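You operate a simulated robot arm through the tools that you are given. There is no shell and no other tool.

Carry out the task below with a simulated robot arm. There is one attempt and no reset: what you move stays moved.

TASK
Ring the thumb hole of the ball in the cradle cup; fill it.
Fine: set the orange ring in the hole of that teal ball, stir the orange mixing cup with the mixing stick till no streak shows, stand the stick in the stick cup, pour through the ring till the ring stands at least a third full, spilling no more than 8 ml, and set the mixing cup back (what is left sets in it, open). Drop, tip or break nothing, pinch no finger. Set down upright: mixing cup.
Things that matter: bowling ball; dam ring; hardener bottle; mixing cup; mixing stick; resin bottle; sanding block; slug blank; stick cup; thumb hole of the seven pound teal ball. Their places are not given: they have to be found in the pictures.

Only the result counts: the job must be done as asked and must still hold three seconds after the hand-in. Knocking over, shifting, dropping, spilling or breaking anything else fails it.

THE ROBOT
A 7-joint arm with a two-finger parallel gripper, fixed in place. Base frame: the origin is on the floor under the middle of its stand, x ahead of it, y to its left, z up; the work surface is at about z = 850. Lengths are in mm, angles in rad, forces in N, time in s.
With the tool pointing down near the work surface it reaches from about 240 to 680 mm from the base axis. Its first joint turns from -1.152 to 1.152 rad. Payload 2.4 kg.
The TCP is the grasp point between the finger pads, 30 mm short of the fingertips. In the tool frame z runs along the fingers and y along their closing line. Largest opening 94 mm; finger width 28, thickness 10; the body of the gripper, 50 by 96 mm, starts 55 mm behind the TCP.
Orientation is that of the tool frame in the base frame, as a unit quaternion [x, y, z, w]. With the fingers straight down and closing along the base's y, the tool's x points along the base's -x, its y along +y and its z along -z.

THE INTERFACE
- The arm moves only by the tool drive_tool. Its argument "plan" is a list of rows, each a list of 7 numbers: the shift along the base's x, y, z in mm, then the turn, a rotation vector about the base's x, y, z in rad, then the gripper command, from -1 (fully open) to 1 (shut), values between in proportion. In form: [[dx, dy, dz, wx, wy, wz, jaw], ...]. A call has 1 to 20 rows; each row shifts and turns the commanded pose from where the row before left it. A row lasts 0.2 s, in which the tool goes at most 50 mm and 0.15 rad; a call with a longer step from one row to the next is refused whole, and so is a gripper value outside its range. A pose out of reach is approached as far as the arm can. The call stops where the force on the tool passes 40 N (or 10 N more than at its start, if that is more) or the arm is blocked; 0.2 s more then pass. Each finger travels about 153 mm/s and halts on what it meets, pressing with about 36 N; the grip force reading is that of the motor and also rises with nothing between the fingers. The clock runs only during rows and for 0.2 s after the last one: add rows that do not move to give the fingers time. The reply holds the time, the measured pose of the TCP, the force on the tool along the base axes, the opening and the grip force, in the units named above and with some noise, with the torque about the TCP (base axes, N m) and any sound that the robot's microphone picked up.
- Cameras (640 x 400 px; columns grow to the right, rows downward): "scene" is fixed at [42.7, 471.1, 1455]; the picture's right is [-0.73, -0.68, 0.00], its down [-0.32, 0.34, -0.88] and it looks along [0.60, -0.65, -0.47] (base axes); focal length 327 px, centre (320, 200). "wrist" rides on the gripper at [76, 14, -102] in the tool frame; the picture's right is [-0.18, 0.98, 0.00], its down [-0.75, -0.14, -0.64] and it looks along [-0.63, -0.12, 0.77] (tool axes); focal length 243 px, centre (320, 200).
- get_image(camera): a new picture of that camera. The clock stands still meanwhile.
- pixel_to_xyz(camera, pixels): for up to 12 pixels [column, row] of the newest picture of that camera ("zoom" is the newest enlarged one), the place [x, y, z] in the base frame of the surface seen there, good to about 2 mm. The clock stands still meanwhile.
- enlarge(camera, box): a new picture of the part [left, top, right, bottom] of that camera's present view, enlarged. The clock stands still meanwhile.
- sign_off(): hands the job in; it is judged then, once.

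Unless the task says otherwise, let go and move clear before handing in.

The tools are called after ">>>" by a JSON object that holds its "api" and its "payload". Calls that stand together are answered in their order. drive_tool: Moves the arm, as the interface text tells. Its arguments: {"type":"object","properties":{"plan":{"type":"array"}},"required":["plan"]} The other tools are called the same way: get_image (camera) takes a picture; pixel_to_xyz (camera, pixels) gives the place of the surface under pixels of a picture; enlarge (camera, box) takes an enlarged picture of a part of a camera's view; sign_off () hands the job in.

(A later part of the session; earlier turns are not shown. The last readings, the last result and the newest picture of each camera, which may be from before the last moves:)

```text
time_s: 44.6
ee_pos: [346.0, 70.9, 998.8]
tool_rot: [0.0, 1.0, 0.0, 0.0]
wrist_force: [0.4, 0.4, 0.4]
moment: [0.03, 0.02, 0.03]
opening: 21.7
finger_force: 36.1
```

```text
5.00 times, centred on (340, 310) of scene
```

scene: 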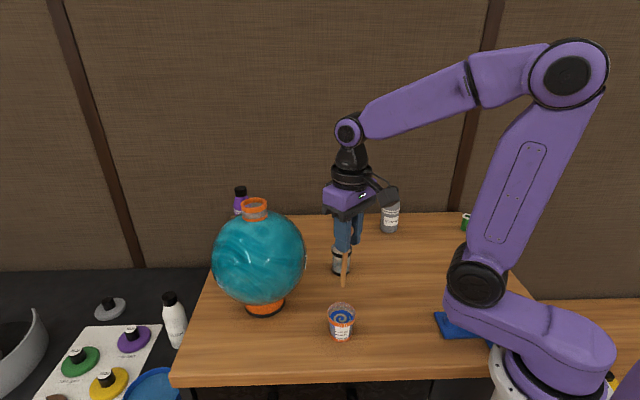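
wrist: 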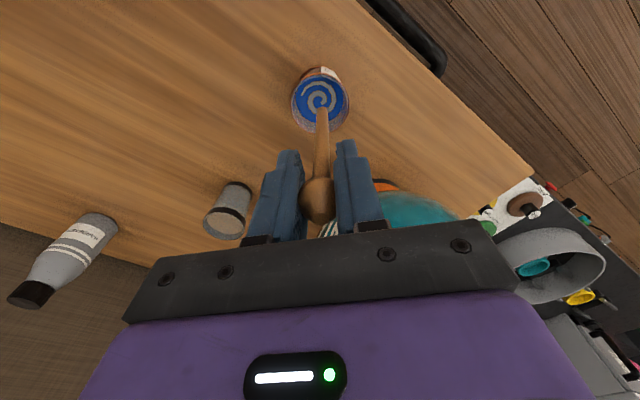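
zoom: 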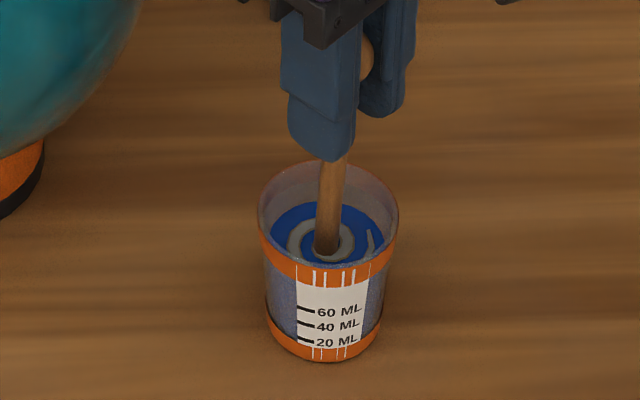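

The stick is in the resin near the centre with no side force. I'll stir in 10 mm-radius circles, two turns, and then look at the streak.

>>> {"api": "drive_tool", "payload": {"plan": [[10, 0, 0, 0, 0, 0, 0.8], [-2.93, 7.07, 0, 0, 0, 0, 0.8], [-7.07, 2.93, 0, 0, 0, 0, 0.8], [-7.07, -2.93, 0, 0, 0, 0, 0.8], [-2.93, -7.07, 0, 0, 0, 0, 0.8], [2.93, -7.07, 0, 0, 0, 0, 0.8], [7.07, -2.93, 0, 0, 0, 0, 0.8], [7.07, 2.93, 0, 0, 0, 0, 0.8], [2.93, 7.07, 0, 0, 0, 0, 0.8], [-2.93, 7.07, 0, 0, 0, 0, 0.8], [-7.07, 2.93, 0, 0, 0, 0, 0.8], [-7.07, -2.93, 0, 0, 0, 0, 0.8], [-2.93, -7.07, 0, 0, 0, 0, 0.8], [2.93, -7.07, 0, 0, 0, 0, 0.8], [7.07, -2.93, 0, 0, 0, 0, 0.8], [7.07, 2.93, 0, 0, 0, 0, 0.8], [2.93, 7.07, 0, 0, 0, 0, 0.8]]}}

>>> {"api": "enlarge", "payload": {"camera": "wrist", "box": [280, 60, 360, 150]}}

>>> {"api": "enlarge", "payload": {"camera": "scene", "box": [300, 270, 380, 350]}}

```text
time_s: 48.2
ee_pos: [356.3, 70.8, 999.7]
tool_rot: [0.0, 1.0, 0.0, 0.0]
wrist_force: [0.1, 0.8, -0.2]
moment: [-0.02, 0.01, -0.01]
opening: 21.2
finger_force: 35.8
```

```text
4.44 times, centred on (320, 105) of wrist
```

zoom: 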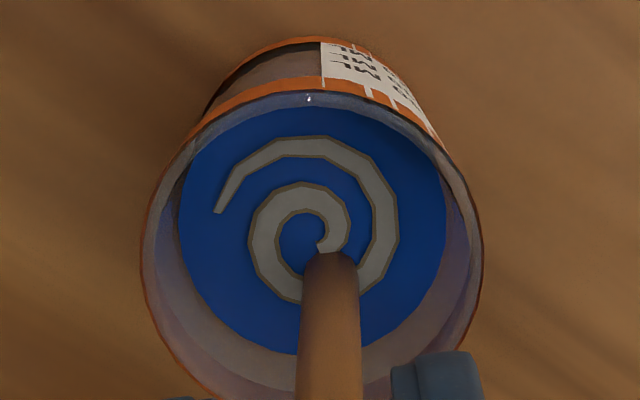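

```text
5.00 times, centred on (340, 310) of scene
```

zoom: 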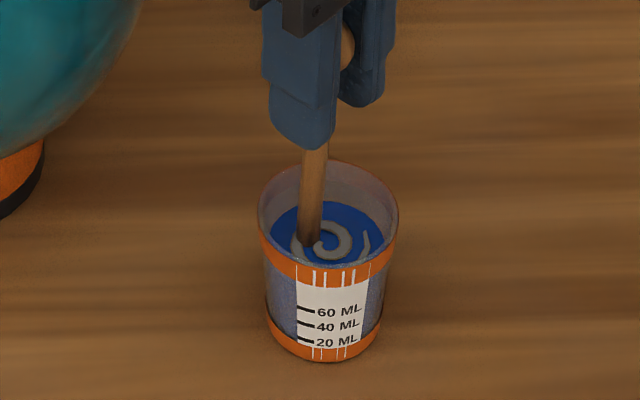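

The streak spiral is getting thinner but still shows. I'll keep stirring with three quicker turns per call.

>>> {"api": "drive_tool", "payload": {"plan": [[-5, 8.66, 0, 0, 0, 0, 0.8], [-10, 0, 0, 0, 0, 0, 0.8], [-5, -8.66, 0, 0, 0, 0, 0.8], [5, -8.66, 0, 0, 0, 0, 0.8], [10, 0, 0, 0, 0, 0, 0.8], [5, 8.66, 0, 0, 0, 0, 0.8], [-5, 8.66, 0, 0, 0, 0, 0.8], [-10, 0, 0, 0, 0, 0, 0.8], [-5, -8.66, 0, 0, 0, 0, 0.8], [5, -8.66, 0, 0, 0, 0, 0.8], [10, 0, 0, 0, 0, 0, 0.8], [5, 8.66, 0, 0, 0, 0, 0.8], [-5, 8.66, 0, 0, 0, 0, 0.8], [-10, 0, 0, 0, 0, 0, 0.8], [-5, -8.66, 0, 0, 0, 0, 0.8], [5, -8.66, 0, 0, 0, 0, 0.8], [10, 0, 0, 0, 0, 0, 0.8], [5, 8.66, 0, 0, 0, 0, 0.8]]}}

>>> {"api": "enlarge", "payload": {"camera": "wrist", "box": [280, 60, 360, 150]}}

>>> {"api": "enlarge", "payload": {"camera": "scene", "box": [300, 270, 380, 350]}}

```text
time_s: 52.0
ee_pos: [356.7, 70.6, 998.5]
tool_rot: [0.0, 1.0, 0.0, 0.0]
wrist_force: [0.1, 0.1, -0.2]
moment: [0.01, 0.01, -0.02]
opening: 20.9
finger_force: 35.9
```

```text
4.44 times, centred on (320, 105) of wrist
```

zoom: 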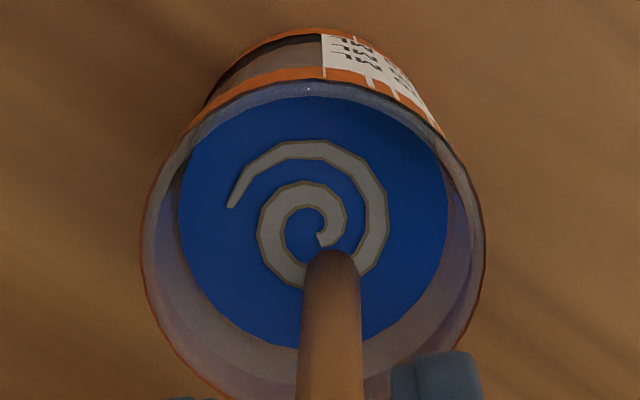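

```text
5.00 times, centred on (340, 310) of scene
```

zoom: 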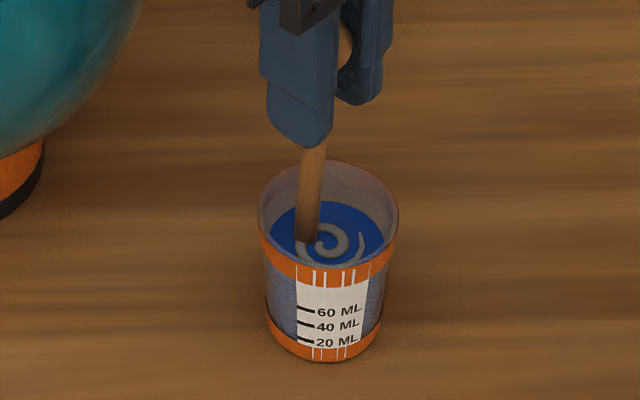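

The spiral shrinks steadily (about 0.60 of the surface width now, from 0.76). I'll speed up with a square path of 10.5 mm radius, staying clear of the wall.

>>> {"api": "drive_tool", "payload": {"plan": [[-10, 10.5, 0, 0, 0, 0, 0.8], [-10.5, -10.5, 0, 0, 0, 0, 0.8], [10.5, -10.5, 0, 0, 0, 0, 0.8], [10.5, 10.5, 0, 0, 0, 0, 0.8], [-10.5, 10.5, 0, 0, 0, 0, 0.8], [-10.5, -10.5, 0, 0, 0, 0, 0.8], [10.5, -10.5, 0, 0, 0, 0, 0.8], [10.5, 10.5, 0, 0, 0, 0, 0.8], [-10.5, 10.5, 0, 0, 0, 0, 0.8], [-10.5, -10.5, 0, 0, 0, 0, 0.8], [10.5, -10.5, 0, 0, 0, 0, 0.8], [10.5, 10.5, 0, 0, 0, 0, 0.8], [-10.5, 10.5, 0, 0, 0, 0, 0.8], [-10.5, -10.5, 0, 0, 0, 0, 0.8], [10.5, -10.5, 0, 0, 0, 0, 0.8], [10.5, 10.5, 0, 0, 0, 0, 0.8], [-10.5, 10.5, 0, 0, 0, 0, 0.8], [-10.5, -10.5, 0, 0, 0, 0, 0.8], [10.5, -10.5, 0, 0, 0, 0, 0.8], [10.5, 10.5, 0, 0, 0, 0, 0.8]]}}

>>> {"api": "enlarge", "payload": {"camera": "wrist", "box": [280, 60, 360, 150]}}

>>> {"api": "enlarge", "payload": {"camera": "scene", "box": [300, 270, 380, 350]}}

```text
time_s: 56.2
ee_pos: [357.6, 71.6, 997.7]
tool_rot: [-0.001, 1.0, 0.0, 0.0]
wrist_force: [-0.9, 0.1, -0.7]
moment: [-0.02, -0.01, 0.01]
opening: 21.0
finger_force: 36.1
```

```text
4.44 times, centred on (320, 105) of wrist
```

zoom: 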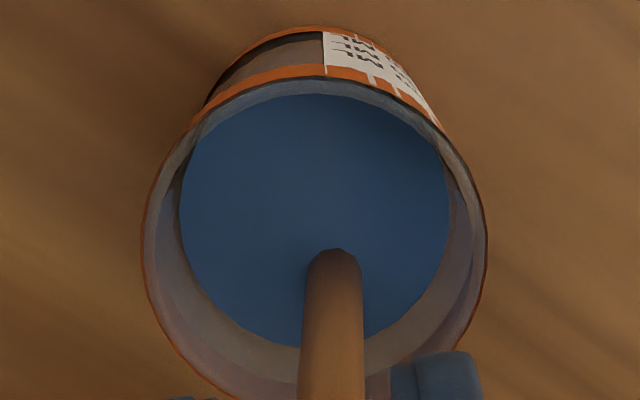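

```text
5.00 times, centred on (340, 310) of scene
```

zoom: 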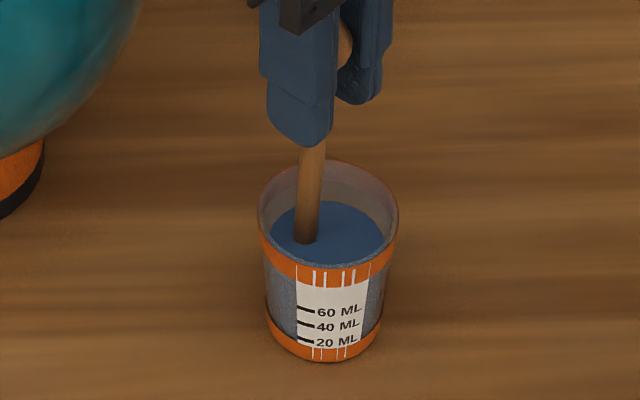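

No streak shows any more: the mix is an even blue-grey. I'll centre the stick, lift it clear of the liquid, and let it drip over the cup for a moment.

>>> {"api": "drive_tool", "payload": {"plan": [[-10.5, 0, 0, 0, 0, 0, 0.8], [0, 0, 10, 0, 0, 0, 0.8], [0, 0, 10, 0, 0, 0, 0.8], [0, 0, 10, 0, 0, 0, 0.8], [0, 0, 10, 0, 0, 0, 0.8], [0, 0, 5, 0, 0, 0, 0.8], [0, 0, 0, 0, 0, 0, 0.8], [0, 0, 0, 0, 0, 0, 0.8], [0, 0, 0, 0, 0, 0, 0.8], [0, 0, 0, 0, 0, 0, 0.8], [0, 0, 0, 0, 0, 0, 0.8], [0, 0, 0, 0, 0, 0, 0.8], [0, 0, 10, 0, 0, 0, 0.8], [0, 0, 15, 0, 0, 0, 0.8], [0, 0, 0, 0, 0, 0, 0.8]]}}

>>> {"api": "enlarge", "payload": {"camera": "wrist", "box": [270, 60, 370, 150]}}

>>> {"api": "enlarge", "payload": {"camera": "scene", "box": [290, 230, 400, 350]}}

```text
time_s: 59.4
ee_pos: [347.4, 72.1, 1069.5]
tool_rot: [0.0, 1.0, 0.0, -0.001]
wrist_force: [-0.2, -0.7, 0.7]
moment: [-0.01, 0.03, -0.01]
opening: 21.1
finger_force: 35.3
```

```text
4.44 times, centred on (320, 105) of wrist
```

zoom: 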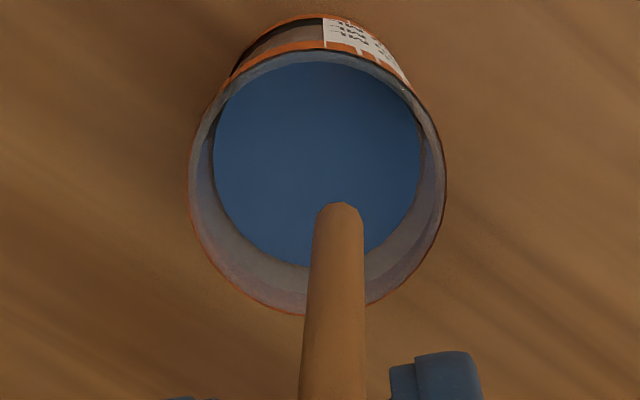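

```text
3.33 times, centred on (345, 290) of scene
```

zoom: 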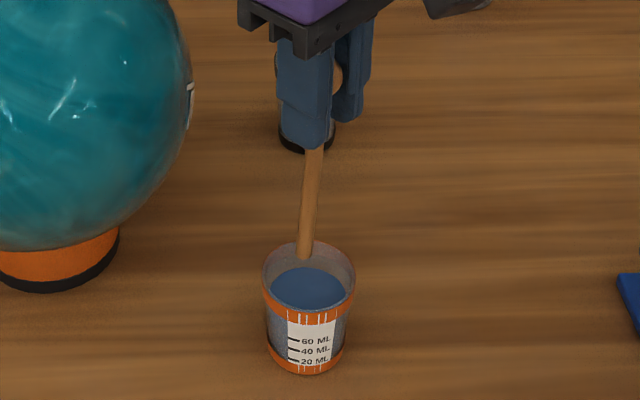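

The stick drips no more and the cup is calm. I'll measure the tip, then raise it and carry it toward the stick cup.

>>> {"api": "pixel_to_xyz", "payload": {"camera": "zoom", "pixels": [[304, 255], [305, 240], [308, 200], [311, 170]]}}

>>> {"api": "drive_tool", "payload": {"plan": [[0, 0, 15, 0, 0, 0, 0.8], [0, 0, 20, 0, 0, 0, 0.8], [26, -33, 0, 0, 0, 0, 0.8], [26, -33, 0, 0, 0, 0, 0.8], [26, -33, 0, 0, 0, 0, 0.8], [26, -33, 0, 0, 0, 0, 0.8], [26, -30, 0, 0, 0, 0, 0.8], [0, 0, 0, 0, 0, 0, 0.8], [0, 0, 0, 0, 0, 0, 0.8]]}}

>>> {"api": "get_image", "payload": {"camera": "wrist"}}

>>> {"api": "enlarge", "payload": {"camera": "wrist", "box": [270, 40, 370, 150]}}

>>> {"api": "enlarge", "payload": {"camera": "scene", "box": [290, 170, 400, 290]}}

```text
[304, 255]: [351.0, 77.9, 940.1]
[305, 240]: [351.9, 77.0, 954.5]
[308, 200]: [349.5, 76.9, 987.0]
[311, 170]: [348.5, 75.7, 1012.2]
```

```text
time_s: 61.4
ee_pos: [476.2, -89.7, 1105.3]
tool_rot: [-0.001, 1.0, 0.0, -0.001]
wrist_force: [0.4, -0.1, -0.5]
moment: [-0.01, 0.0, 0.0]
opening: 21.4
finger_force: 36.2
```

```text
taken
```

wrist: 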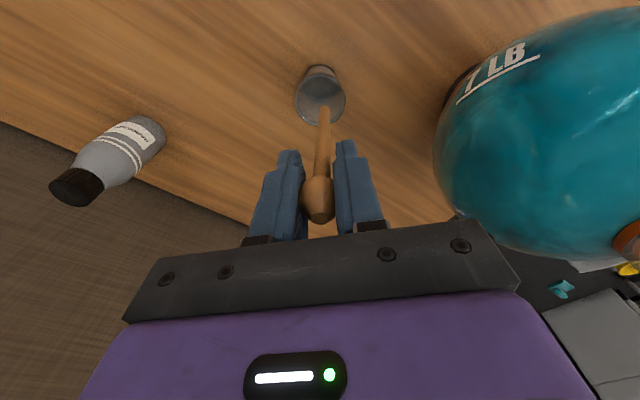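

```text
3.64 times, centred on (320, 95) of wrist
```

zoom: 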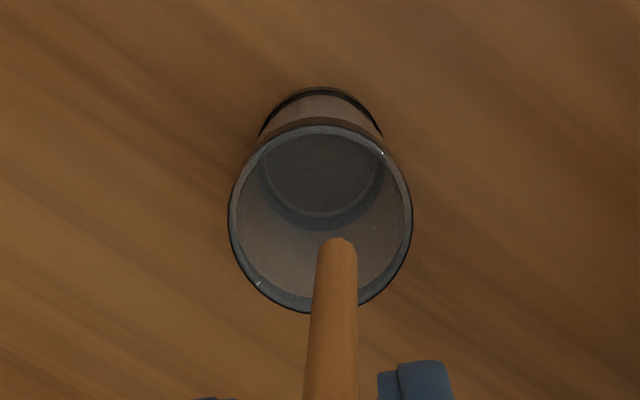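

```text
3.33 times, centred on (345, 230) of scene
```

zoom: 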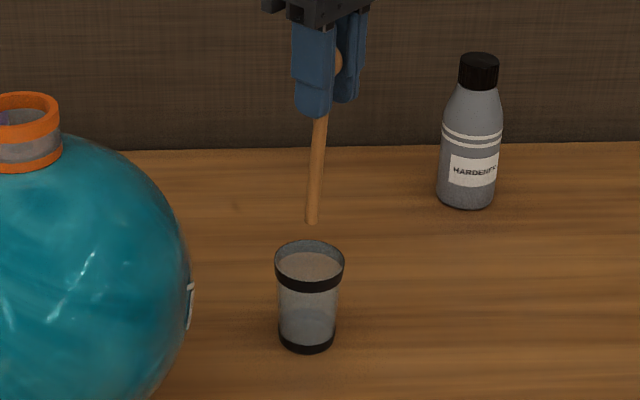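

The tip is about (-6,+4) off the stick cup's centre in both views. I'll shift by (+14,-4), so the tip enters somewhat to the far side, and lower it into the cup stepwise.

>>> {"api": "drive_tool", "payload": {"plan": [[14, -4, 0, 0, 0, 0, 0.8], [0, 0, -15, 0, 0, 0, 0.8], [0, 0, -15, 0, 0, 0, 0.8], [0, 0, 0, 0, 0, 0, 0.8], [0, 0, 0, 0, 0, 0, 0.8]]}}

>>> {"api": "enlarge", "payload": {"camera": "wrist", "box": [270, 40, 370, 150]}}

>>> {"api": "enlarge", "payload": {"camera": "scene", "box": [290, 170, 400, 290]}}

```text
time_s: 62.6
ee_pos: [491.4, -92.6, 1073.1]
tool_rot: [0.0, 1.0, 0.0, 0.0]
wrist_force: [0.6, 0.2, 0.0]
moment: [-0.01, 0.01, 0.02]
opening: 21.3
finger_force: 35.8
```

```text
3.64 times, centred on (320, 95) of wrist
```

zoom: 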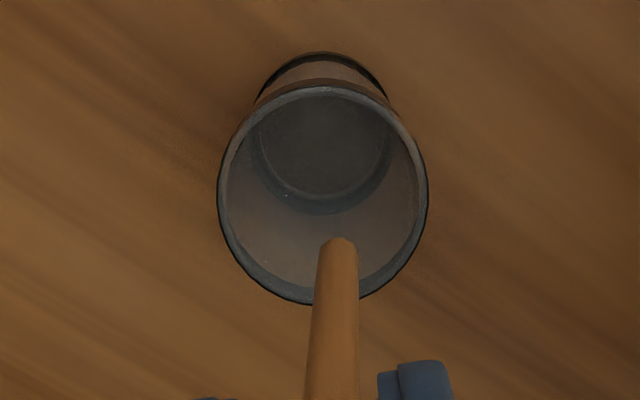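

```text
3.33 times, centred on (345, 230) of scene
```

zoom: 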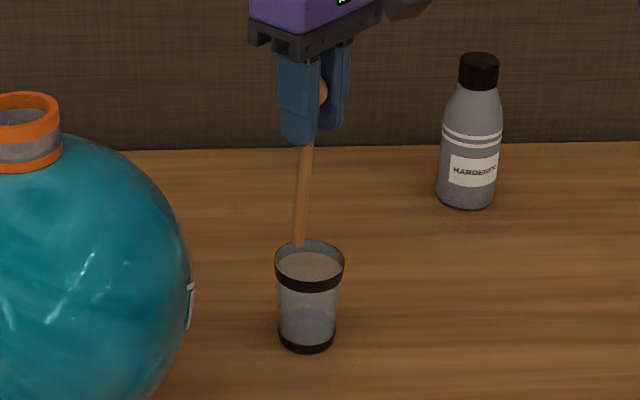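

The tip is just above the rim, about 9 mm to the far side of centre and 2 mm off in y. I'll nudge y by -2 and lower it to about 15 mm above the cup's floor.

>>> {"api": "drive_tool", "payload": {"plan": [[0, -2, -10, 0, 0, 0, 0.8], [0, 0, -15, 0, 0, 0, 0.8], [0, 0, -15, 0, 0, 0, 0.8], [0, 0, -15, 0, 0, 0, 0.8], [0, 0, -10, 0, 0, 0, 0.8], [0, 0, 0, 0, 0, 0, 0.8], [0, 0, 0, 0, 0, 0, 0.8]]}}

>>> {"api": "enlarge", "payload": {"camera": "wrist", "box": [270, 40, 370, 150]}}

>>> {"api": "enlarge", "payload": {"camera": "scene", "box": [290, 190, 400, 290]}}

```text
time_s: 64.2
ee_pos: [490.0, -96.5, 1008.6]
tool_rot: [0.0, 1.0, 0.0, 0.0]
wrist_force: [-0.6, 1.1, -0.5]
moment: [0.03, -0.02, -0.03]
opening: 21.2
finger_force: 36.0
```

```text
3.64 times, centred on (320, 95) of wrist
```

zoom: 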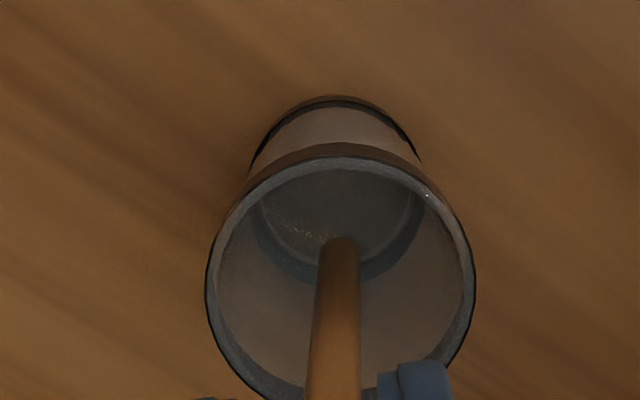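

```text
4.00 times, centred on (345, 240) of scene
```

zoom: 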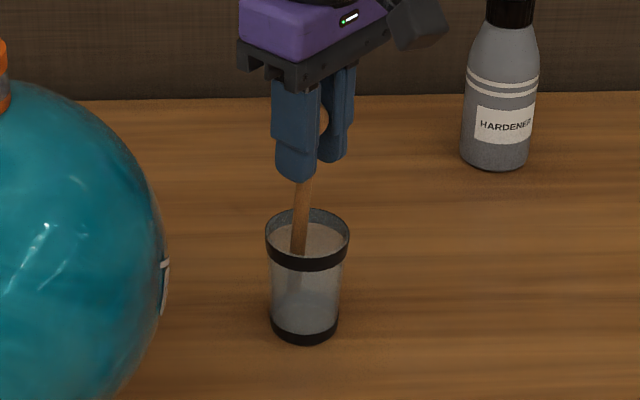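

The stick is inside the cup, about 15 mm above its floor, toward the far side. I'll lean it back toward the near rim around its tip (total about 19°), so it cannot fall when let go, and then lower it.

>>> {"api": "drive_tool", "payload": {"plan": [[-9.2, 0, -0.8, 0, -0.07, 0, 0.8], [-9.2, 0, -1.5, 0, -0.07, 0, 0.8], [-9.2, 0, -2.2, 0, -0.07, 0, 0.8], [-9.1, 0, -2.9, 0, -0.07, 0, 0.8], [0, 0, -4, 0, 0, 0, 0.8], [0, 0, 0, 0, 0, 0, 0.8]]}}

>>> {"api": "enlarge", "payload": {"camera": "scene", "box": [290, 190, 400, 290]}}

>>> {"api": "enlarge", "payload": {"camera": "wrist", "box": [250, 60, 390, 170]}}

```text
time_s: 65.6
ee_pos: [455.1, -94.2, 996.8]
tool_rot: [0.001, 0.99, -0.001, 0.14]
wrist_force: [0.1, -0.3, -0.4]
moment: [-0.01, 0.0, 0.04]
opening: 21.0
finger_force: 35.6
```

```text
4.00 times, centred on (345, 240) of scene
```

zoom: 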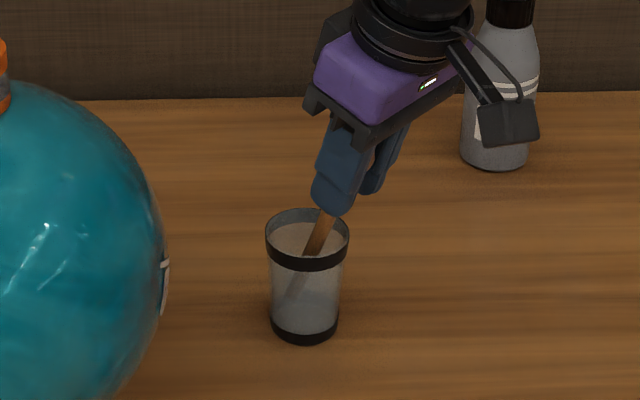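

```text
3.64 times, centred on (320, 115) of wrist
```

zoom: 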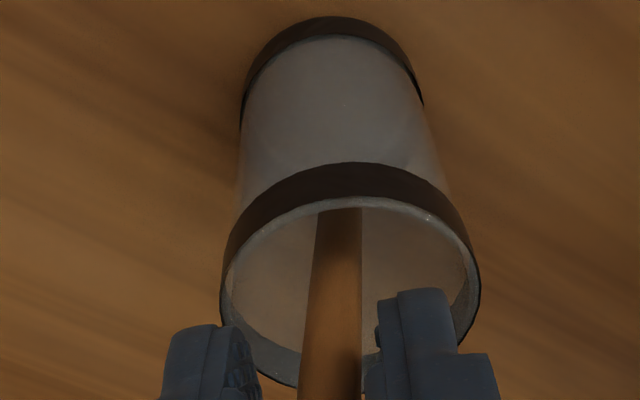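

The stick leans inside the cup close to the near rim without touching forces. I'll lower it along its own axis in small steps until the tip meets the floor.

>>> {"api": "drive_tool", "payload": {"plan": [[1.2, 0, -3.5, 0, 0, 0, 0.8], [1.2, 0, -3.5, 0, 0, 0, 0.8], [0, 0, 0, 0, 0, 0, 0.8]]}}

>>> {"api": "enlarge", "payload": {"camera": "scene", "box": [315, 230, 370, 280]}}

```text
time_s: 66.4
ee_pos: [456.0, -96.4, 991.4]
tool_rot: [-0.001, 0.99, 0.001, 0.14]
wrist_force: [0.6, 0.4, -0.3]
moment: [0.03, 0.03, 0.02]
opening: 21.3
finger_force: 36.0
```

```text
8.00 times, centred on (342, 255) of scene
```

zoom: 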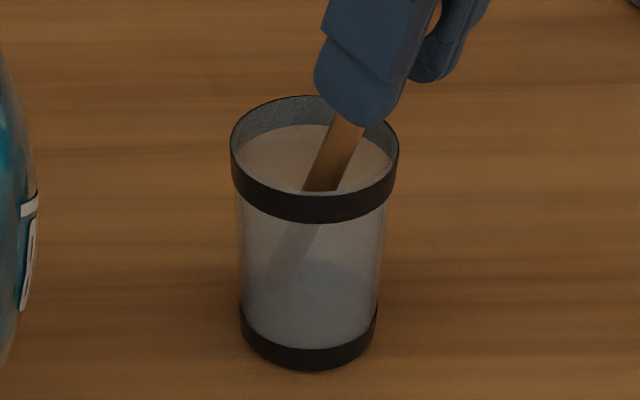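

The tip shows faintly at zoom (275,288), still above the floor, and there is no contact force yet. I'll keep lowering in small steps.

>>> {"api": "drive_tool", "payload": {"plan": [[1, 0, -3, 0, 0, 0, 0.8], [0.7, 0, -2, 0, 0, 0, 0.8], [0, 0, 0, 0, 0, 0, 0.8]]}}

>>> {"api": "enlarge", "payload": {"camera": "scene", "box": [315, 230, 370, 280]}}

```text
time_s: 67.2
ee_pos: [458.6, -96.4, 986.6]
tool_rot: [-0.001, 0.99, 0.0, 0.138]
wrist_force: [0.4, -0.1, -1.3]
moment: [0.01, 0.0, -0.01]
opening: 21.1
finger_force: 36.5
```

```text
8.00 times, centred on (342, 255) of scene
```

zoom: 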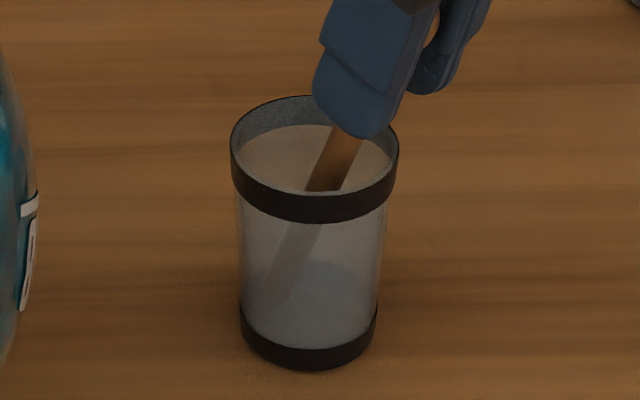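

Still no contact (tip estimated near z 860). I'll continue with 2 mm steps.

>>> {"api": "drive_tool", "payload": {"plan": [[0.7, 0, -2, 0, 0, 0, 0.8], [0.7, 0, -2, 0, 0, 0, 0.8], [0, 0, 0, 0, 0, 0, 0.8]]}}

>>> {"api": "enlarge", "payload": {"camera": "scene", "box": [315, 230, 370, 280]}}

```text
time_s: 68.0
ee_pos: [460.6, -95.6, 981.3]
tool_rot: [0.0, 0.99, -0.001, 0.142]
wrist_force: [-7.0, -2.2, 33.4]
moment: [-0.03, -0.44, -0.04]
opening: 21.1
finger_force: 35.8
```

```text
8.00 times, centred on (342, 255) of scene
```

zoom: 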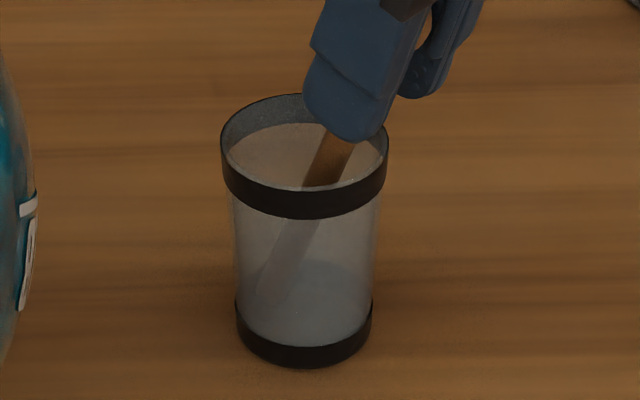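

The tip has met the floor (33 N) and the cup shows a slight nudge (rim edge from 231 to 221 in the zoom). I'll back off 2.5 mm at once along the axis and look.

>>> {"api": "drive_tool", "payload": {"plan": [[-0.9, 0, 2.4, 0, 0, 0, 0.8], [0, 0, 0, 0, 0, 0, 0.8]]}}

>>> {"api": "enlarge", "payload": {"camera": "scene", "box": [315, 230, 370, 280]}}

```text
time_s: 68.6
ee_pos: [457.2, -94.9, 982.4]
tool_rot: [-0.001, 0.99, 0.0, 0.138]
wrist_force: [2.2, -0.1, 5.1]
moment: [0.02, -0.61, -0.01]
opening: 21.1
finger_force: 35.6
```

```text
8.00 times, centred on (342, 255) of scene
```

zoom: 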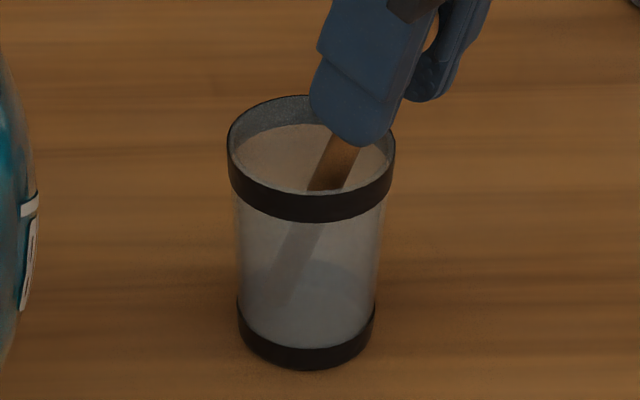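

The cup sits level again, within about 1 mm of its place. I'll relieve the remaining 5 N and then look again.

>>> {"api": "drive_tool", "payload": {"plan": [[-0.3, 0, 0.8, 0, 0, 0, 0.8], [0, 0, 0, 0, 0, 0, 0.8]]}}

>>> {"api": "get_image", "payload": {"camera": "wrist"}}

>>> {"api": "enlarge", "payload": {"camera": "scene", "box": [315, 230, 370, 280]}}

```text
time_s: 69.2
ee_pos: [458.0, -95.9, 984.3]
tool_rot: [0.0, 0.99, 0.001, 0.138]
wrist_force: [0.3, 0.6, 0.3]
moment: [0.0, -0.02, -0.02]
opening: 20.8
finger_force: 35.8
```

```text
taken
```

wrist: 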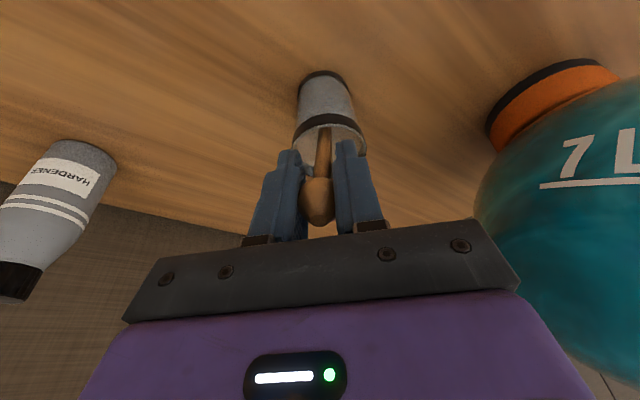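

```text
8.00 times, centred on (342, 255) of scene
```

zoom: 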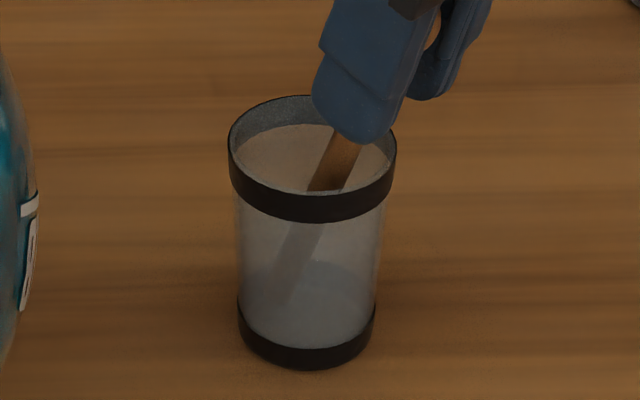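

No load remains on the stick. I'll open the fingers and watch where the stick settles.

>>> {"api": "drive_tool", "payload": {"plan": [[0, 0, 0, 0, 0, 0, 0.45], [0, 0, 0, 0, 0, 0, 0.2], [0, 0, 0, 0, 0, 0, -0.4], [0, 0, 0, 0, 0, 0, -1], [0, 0, 0, 0, 0, 0, -1], [0, 0, 0, 0, 0, 0, -1]]}}

>>> {"api": "get_image", "payload": {"camera": "wrist"}}

>>> {"api": "enlarge", "payload": {"camera": "scene", "box": [300, 200, 390, 280]}}

```text
time_s: 70.6
ee_pos: [458.1, -94.8, 984.7]
tool_rot: [0.0, 0.99, 0.0, 0.139]
wrist_force: [1.0, -0.1, 0.2]
moment: [0.0, -0.01, 0.01]
opening: 93.9
finger_force: 0.0
```

```text
taken
```

wrist: 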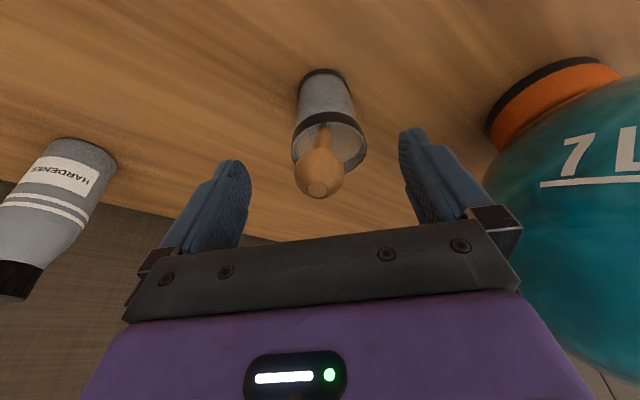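

```text
5.00 times, centred on (345, 240) of scene
```

zoom: 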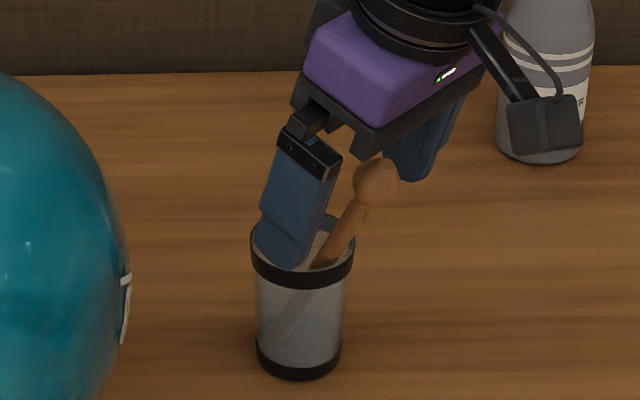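

The stick has settled leaning in its cup (knob at wrist (320,172)), and the cup stands upright. I'll withdraw along the tool's axis and straighten up.

>>> {"api": "drive_tool", "payload": {"plan": [[-4, 0, 14, 0, 0, 0, -1], [-8, 0, 28, 0, 0, 0, -1], [-10, 0, 38, 0, 0, 0, -1], [-5, 0, 40, 0, 0, 0, -1], [0, 0, 0, 0, 0.14, 0, -1], [0, 0, 0, 0, 0.14, 0, -1], [0, 0, 0, 0, 0, 0, -1]]}}

>>> {"api": "get_image", "payload": {"camera": "scene"}}

>>> {"api": "enlarge", "payload": {"camera": "scene", "box": [300, 200, 390, 280]}}

```text
time_s: 72.2
ee_pos: [432.8, -97.1, 1106.0]
tool_rot: [0.0, 1.0, 0.0, 0.0]
wrist_force: [-0.3, 0.7, 0.1]
moment: [-0.01, -0.02, 0.01]
opening: 94.0
finger_force: 0.1
```

```text
taken
```

scene: 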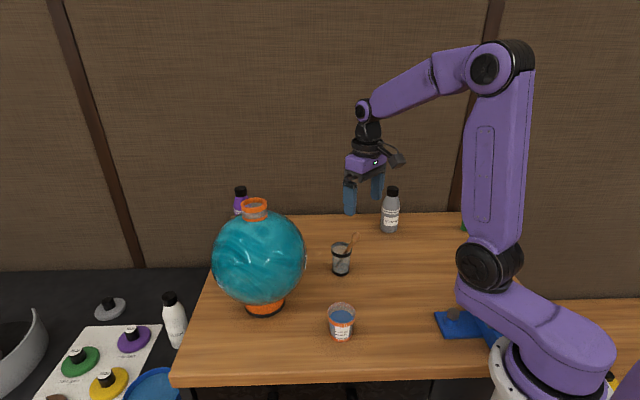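

```text
5.00 times, centred on (345, 240) of scene
```

zoom: 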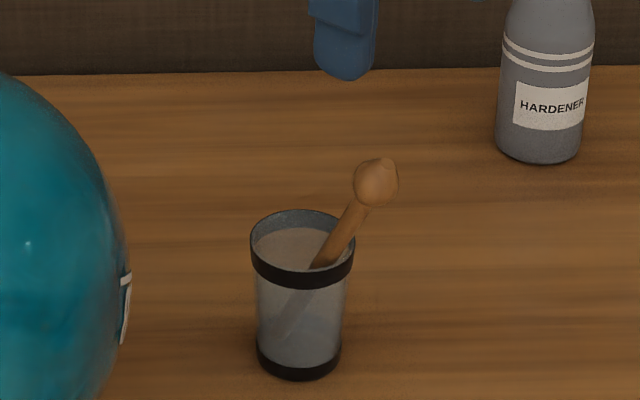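

The stick stands leaning in its cup and everything else is in place. Next I'll go above the mixing cup, turning the tool 0.226 rad about z so the later pour runs along the arm's own plane toward the ring.

>>> {"api": "drive_tool", "payload": {"plan": [[-16, 33.4, 0, 0, 0, 0.0566, -1], [-16, 33.4, -5, 0, 0, 0.0566, -1], [-16, 33.4, -10, 0, 0, 0.0566, -1], [-16, 33.4, -15, 0, 0, 0.0566, -1], [-15.5, 33.4, -20, 0, 0, 0, -1], [0, 0, -30, 0, 0, 0, -1], [0, 0, 0, 0, 0, 0, -1], [0, 0, 0, 0, 0, 0, -1]]}}

>>> {"api": "get_image", "payload": {"camera": "wrist"}}

>>> {"api": "enlarge", "payload": {"camera": "wrist", "box": [256, 70, 384, 160]}}

```text
time_s: 74.0
ee_pos: [351.8, 69.6, 1026.1]
tool_rot: [-0.113, 0.994, 0.0, 0.001]
wrist_force: [0.0, 0.0, -0.2]
moment: [-0.05, -0.01, 0.02]
opening: 93.8
finger_force: 0.1
```

```text
taken
```

wrist: 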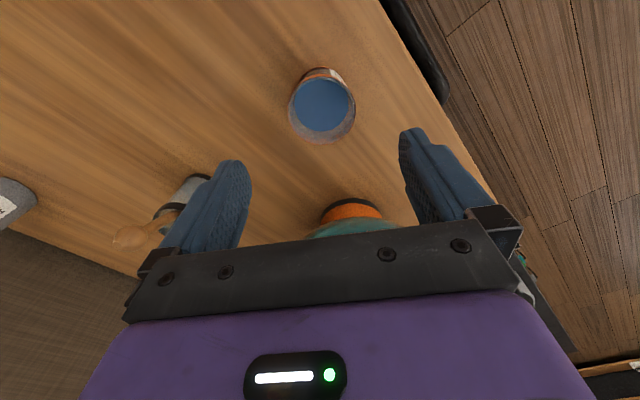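

```text
4.44 times, centred on (320, 115) of wrist
```

zoom: 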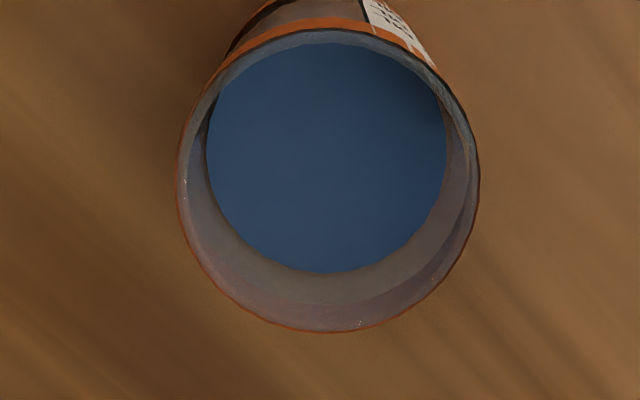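

The cup's rim is centred at about (322,111), nearly under the tool. I'll confirm with rim points.

>>> {"api": "pixel_to_xyz", "payload": {"camera": "zoom", "pixels": [[180, 185], [476, 185], [328, 32], [335, 330], [225, 75], [430, 75], [215, 282], [440, 282], [320, 150]]}}

>>> {"api": "enlarge", "payload": {"camera": "scene", "box": [310, 280, 374, 350]}}

>>> {"api": "pixel_to_xyz", "payload": {"camera": "zoom", "pixels": [[200, 140], [430, 140], [320, 145], [320, 230], [320, 270], [320, 340], [320, 365], [250, 300], [390, 300], [320, 300]]}}

```text
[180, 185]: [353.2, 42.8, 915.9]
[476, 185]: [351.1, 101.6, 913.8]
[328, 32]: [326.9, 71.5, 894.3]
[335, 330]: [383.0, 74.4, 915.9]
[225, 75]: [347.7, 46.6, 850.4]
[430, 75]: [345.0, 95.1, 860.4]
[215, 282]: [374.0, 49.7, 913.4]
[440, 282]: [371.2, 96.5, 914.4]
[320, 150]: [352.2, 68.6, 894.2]
```

```text
5.71 times, centred on (342, 315) of scene
```

zoom: 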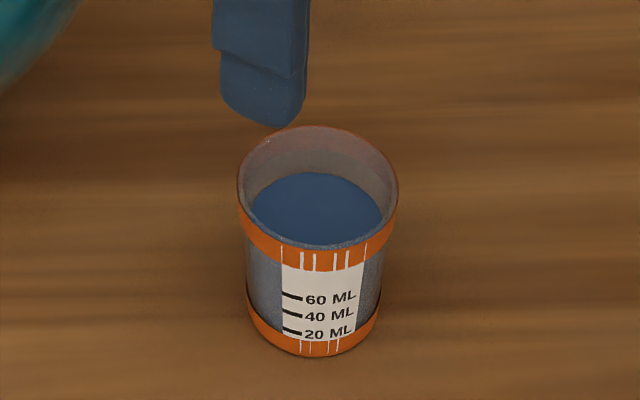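

```text
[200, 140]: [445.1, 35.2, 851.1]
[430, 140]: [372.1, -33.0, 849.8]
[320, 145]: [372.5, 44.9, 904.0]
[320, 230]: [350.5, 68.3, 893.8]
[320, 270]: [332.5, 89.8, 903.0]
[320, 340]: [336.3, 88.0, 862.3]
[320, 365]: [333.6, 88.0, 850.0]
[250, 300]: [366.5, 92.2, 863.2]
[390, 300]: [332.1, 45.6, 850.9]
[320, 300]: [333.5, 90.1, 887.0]
```

The cup's centre is (353,72) with rim z 914.5 and radius about 29.5; the tool is within 2 mm. I'll nudge and descend around the cup to TCP z≈890, then look.

>>> {"api": "drive_tool", "payload": {"plan": [[0.6, 1.8, -30, 0, 0, 0, -1], [0, 0, -30, 0, 0, 0, -1], [0, 0, -30, 0, 0, 0, -1], [0, 0, -26, 0, 0, 0, -1], [0, 0, -20, 0, 0, 0, -1], [0, 0, 0, 0, 0, 0, -1], [0, 0, 0, 0, 0, 0, -1]]}}

>>> {"api": "get_image", "payload": {"camera": "wrist"}}

>>> {"api": "enlarge", "payload": {"camera": "scene", "box": [300, 260, 384, 350]}}

```text
time_s: 75.6
ee_pos: [351.4, 73.0, 890.4]
tool_rot: [-0.113, 0.994, 0.0, 0.0]
wrist_force: [-1.0, 0.7, -0.3]
moment: [0.01, 0.02, -0.01]
opening: 94.0
finger_force: 0.1
```

```text
taken
```

wrist: 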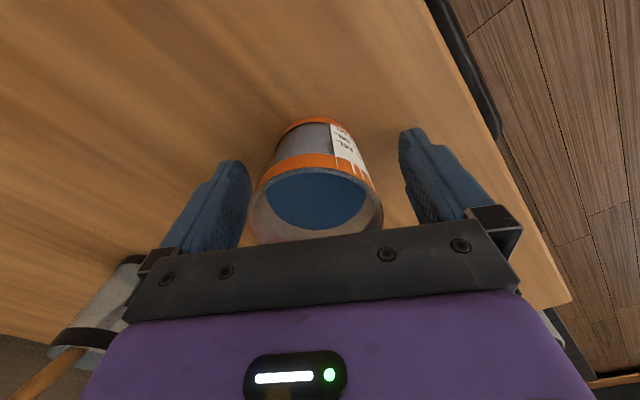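

```text
4.44 times, centred on (342, 305) of scene
```

zoom: 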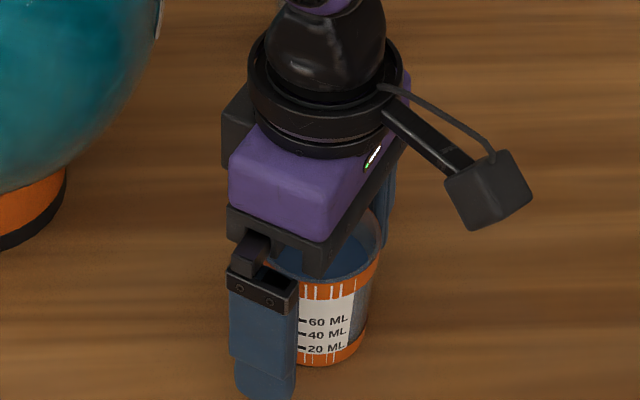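

The cup sits between the fingers, rim centred at col 316, so about 1.6 mm off along the closing line. I'll nudge by that and close gently.

>>> {"api": "drive_tool", "payload": {"plan": [[0.4, -1.6, 0, 0, 0, 0, -1], [0, 0, 0, 0, 0, 0, -0.6], [0, 0, 0, 0, 0, 0, -0.4], [0, 0, 0, 0, 0, 0, -0.3], [0, 0, 0, 0, 0, 0, -0.2], [0, 0, 0, 0, 0, 0, -0.1], [0, 0, 0, 0, 0, 0, 0.1], [0, 0, 0, 0, 0, 0, 0.1]]}}

>>> {"api": "get_image", "payload": {"camera": "wrist"}}

>>> {"api": "enlarge", "payload": {"camera": "scene", "box": [300, 260, 384, 350]}}

```text
time_s: 77.4
ee_pos: [352.7, 71.1, 889.6]
tool_rot: [-0.113, 0.994, -0.001, 0.0]
wrist_force: [-0.2, -1.5, 3.1]
moment: [-0.01, -0.02, 0.01]
opening: 57.8
finger_force: 36.1
```

```text
taken
```

wrist: 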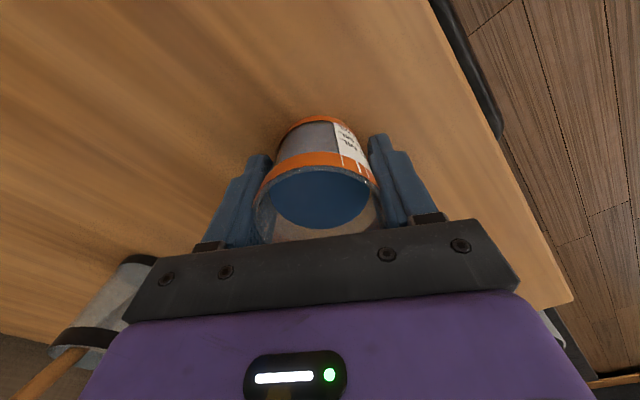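

```text
4.44 times, centred on (342, 305) of scene
```

zoom: 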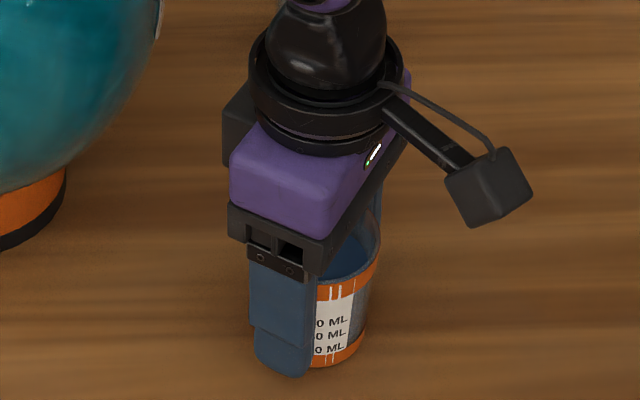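

The cup is gripped (57.8 mm, 36 N). I note this pose (352.7,71.1,889.6) for setting it back, and lift slowly.

>>> {"api": "drive_tool", "payload": {"plan": [[0, 0, 5, 0, 0, 0, 0.1], [0, 0, 8, 0, 0, 0, 0.1], [0, 0, 12, 0, 0, 0, 0.1], [0, 0, 15, 0, 0, 0, 0.1], [0, 0, 0, 0, 0, 0, 0.1]]}}

>>> {"api": "get_image", "payload": {"camera": "wrist"}}

>>> {"api": "enlarge", "payload": {"camera": "scene", "box": [300, 240, 384, 350]}}

```text
time_s: 78.6
ee_pos: [353.3, 70.7, 927.9]
tool_rot: [-0.113, 0.994, 0.0, 0.0]
wrist_force: [0.6, 0.7, -1.1]
moment: [-0.02, -0.02, 0.01]
opening: 57.7
finger_force: 35.8
```

```text
taken
```

wrist: 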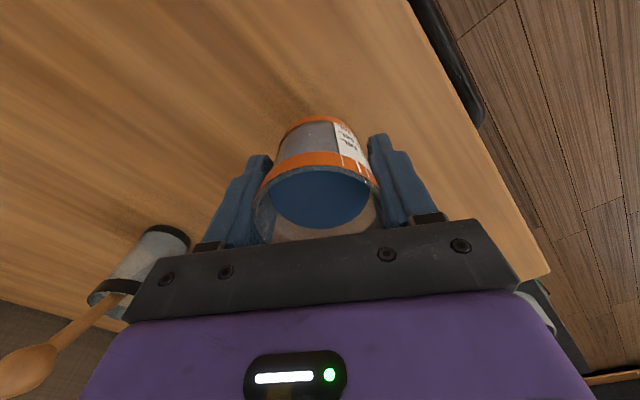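

```text
3.64 times, centred on (342, 295) of scene
```

zoom: 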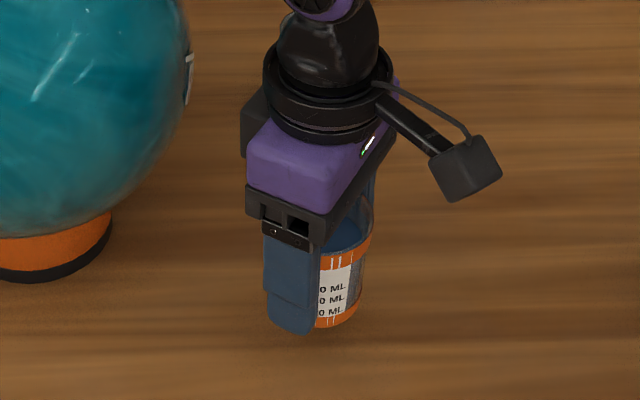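

The cup is held upright and level. I'll carry it smoothly up and forward to a point high in front of the ring.

>>> {"api": "drive_tool", "payload": {"plan": [[2, 0.6, 12, 0, 0, 0, 0.1], [4, 1.3, 20, 0, 0, 0, 0.1], [5, 1.6, 26, 0, 0, 0, 0.1], [5, 1.6, 26, 0, 0, 0, 0.1], [5, 1.6, 26, 0, 0, 0, 0.1], [5, 1.6, 26, 0, 0, 0, 0.1], [5, 1.6, 26, 0, 0, 0, 0.1], [6, 1.7, 24, 0, 0, 0, 0.1], [10, 3, 22, 0, 0, 0, 0.1], [14, 4, 20, 0, 0, 0, 0.1], [16, 4.5, 18, 0, 0, 0, 0.1], [18, 5, 16, 0, 0, 0, 0.1], [18, 5, 14, 0, 0, 0, 0.1], [18, 5, 12, 0, 0, 0, 0.1], [18, 5, 10, 0, 0, 0, 0.1], [14, 4.5, 6, 0, 0, 0, 0.1], [8, 2.5, 3, 0, 0, 0, 0.1], [0, 0, 0, 0, 0, 0, 0.1]]}}

>>> {"api": "get_image", "payload": {"camera": "scene"}}

>>> {"api": "get_image", "payload": {"camera": "wrist"}}

```text
time_s: 82.4
ee_pos: [524.8, 122.0, 1234.4]
tool_rot: [-0.113, 0.994, 0.0, 0.0]
wrist_force: [-0.2, -0.3, -1.4]
moment: [0.01, 0.01, -0.01]
opening: 57.6
finger_force: 35.6
```

```text
taken
```

scene: 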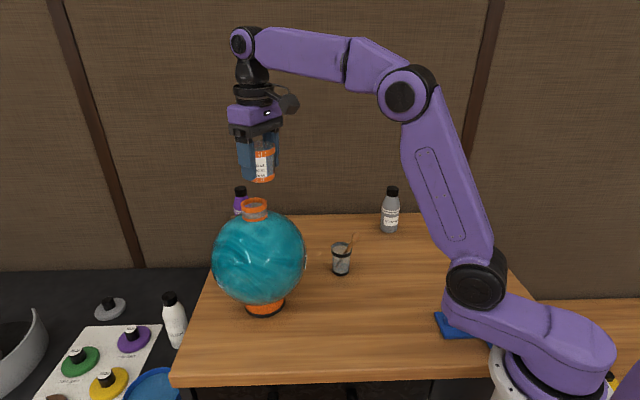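

```text
taken
```

wrist: 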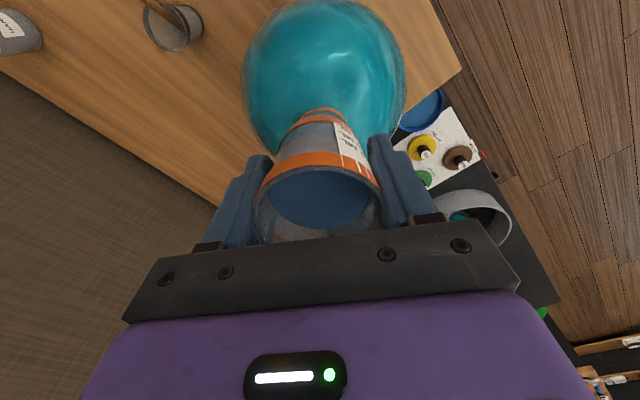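

The cup is high before the ring, level and full. I'll move forward over the ring while tilting gradually to 0.45 rad, still too little to pour.

>>> {"api": "drive_tool", "payload": {"plan": [[4, 0.9, 0, 0.0056, -0.0244, 0, 0.1], [7.9, 1.7, 0, 0.0112, -0.0487, 0, 0.1], [7.9, 1.7, 0, 0.0112, -0.0487, 0, 0.1], [7.9, 1.7, 0, 0.0112, -0.0487, 0, 0.1], [7.9, 1.7, 0, 0.0112, -0.0487, 0, 0.1], [7.9, 1.7, 0, 0.0112, -0.0487, 0, 0.1], [7.9, 1.7, 0, 0.0112, -0.0487, 0, 0.1], [7.9, 1.7, 0, 0.0112, -0.0487, 0, 0.1], [7.9, 1.7, 0, 0.0112, -0.0487, 0, 0.1], [4, 0.9, 0, 0.0056, -0.0244, 0, 0.1], [0, 0, 0, 0, 0, 0, 0.1], [0, 0, 0, 0, 0, 0, 0.1]]}}

>>> {"api": "get_image", "payload": {"camera": "scene"}}

>>> {"api": "get_image", "payload": {"camera": "wrist"}}

>>> {"api": "enlarge", "payload": {"camera": "scene", "box": [210, 110, 310, 230]}}

```text
time_s: 85.0
ee_pos: [594.9, 134.6, 1235.7]
tool_rot: [-0.11, 0.969, 0.025, 0.222]
wrist_force: [0.0, -0.5, -0.9]
moment: [-0.02, 0.0, 0.02]
opening: 57.5
finger_force: 35.8
```

```text
taken
```

scene: 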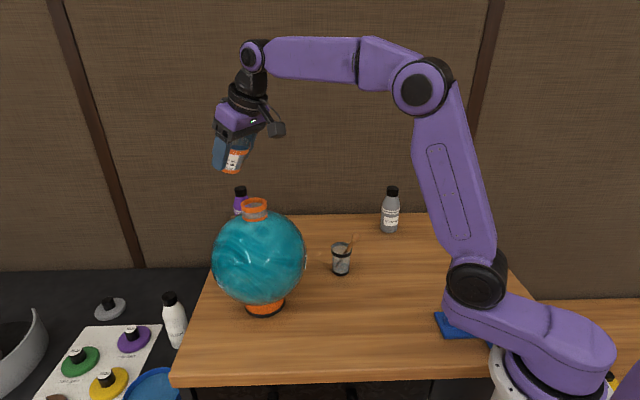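

```text
taken
```

wrist: 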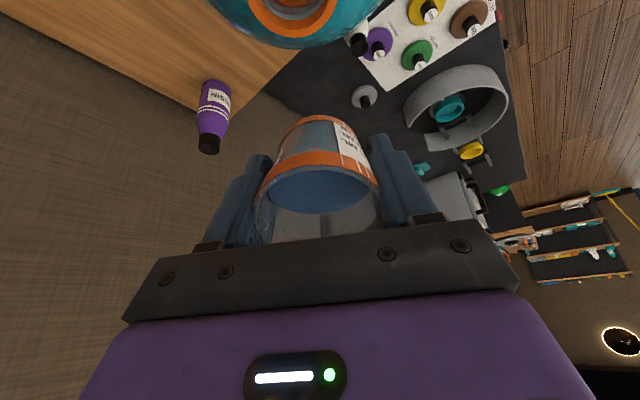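

```text
3.33 times, centred on (260, 170) of scene
```

zoom: 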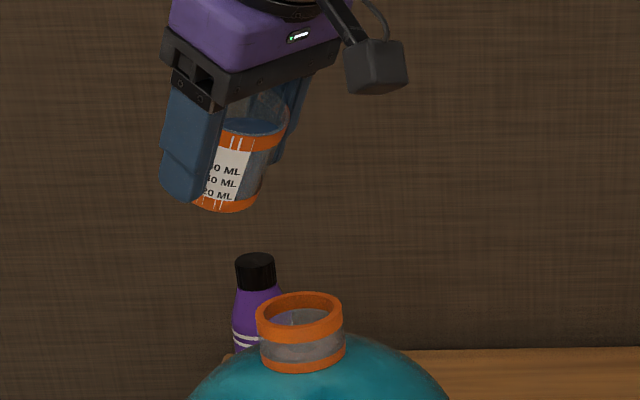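

The cup is tilted about 26° over the ring and still holding its level. I'll zoom in on cup and ring to fix the lip's true position.

>>> {"api": "enlarge", "payload": {"camera": "scene", "box": [220, 120, 268, 180]}}

>>> {"api": "enlarge", "payload": {"camera": "wrist", "box": [240, 100, 400, 250]}}

```text
6.67 times, centred on (244, 150) of scene
```

zoom: 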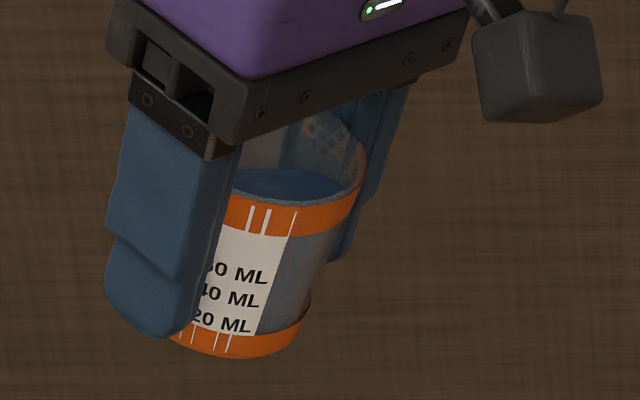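

```text
2.67 times, centred on (320, 175) of wrist
```

zoom: 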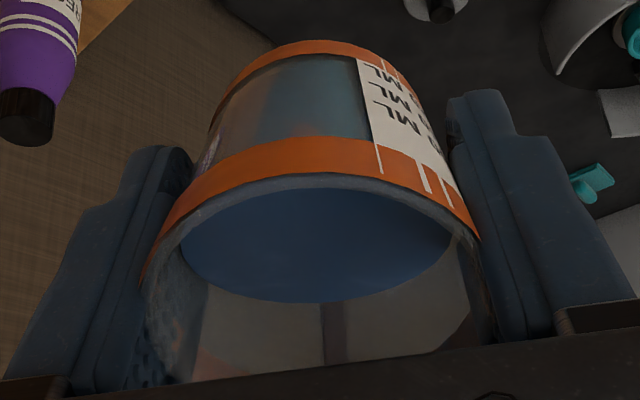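

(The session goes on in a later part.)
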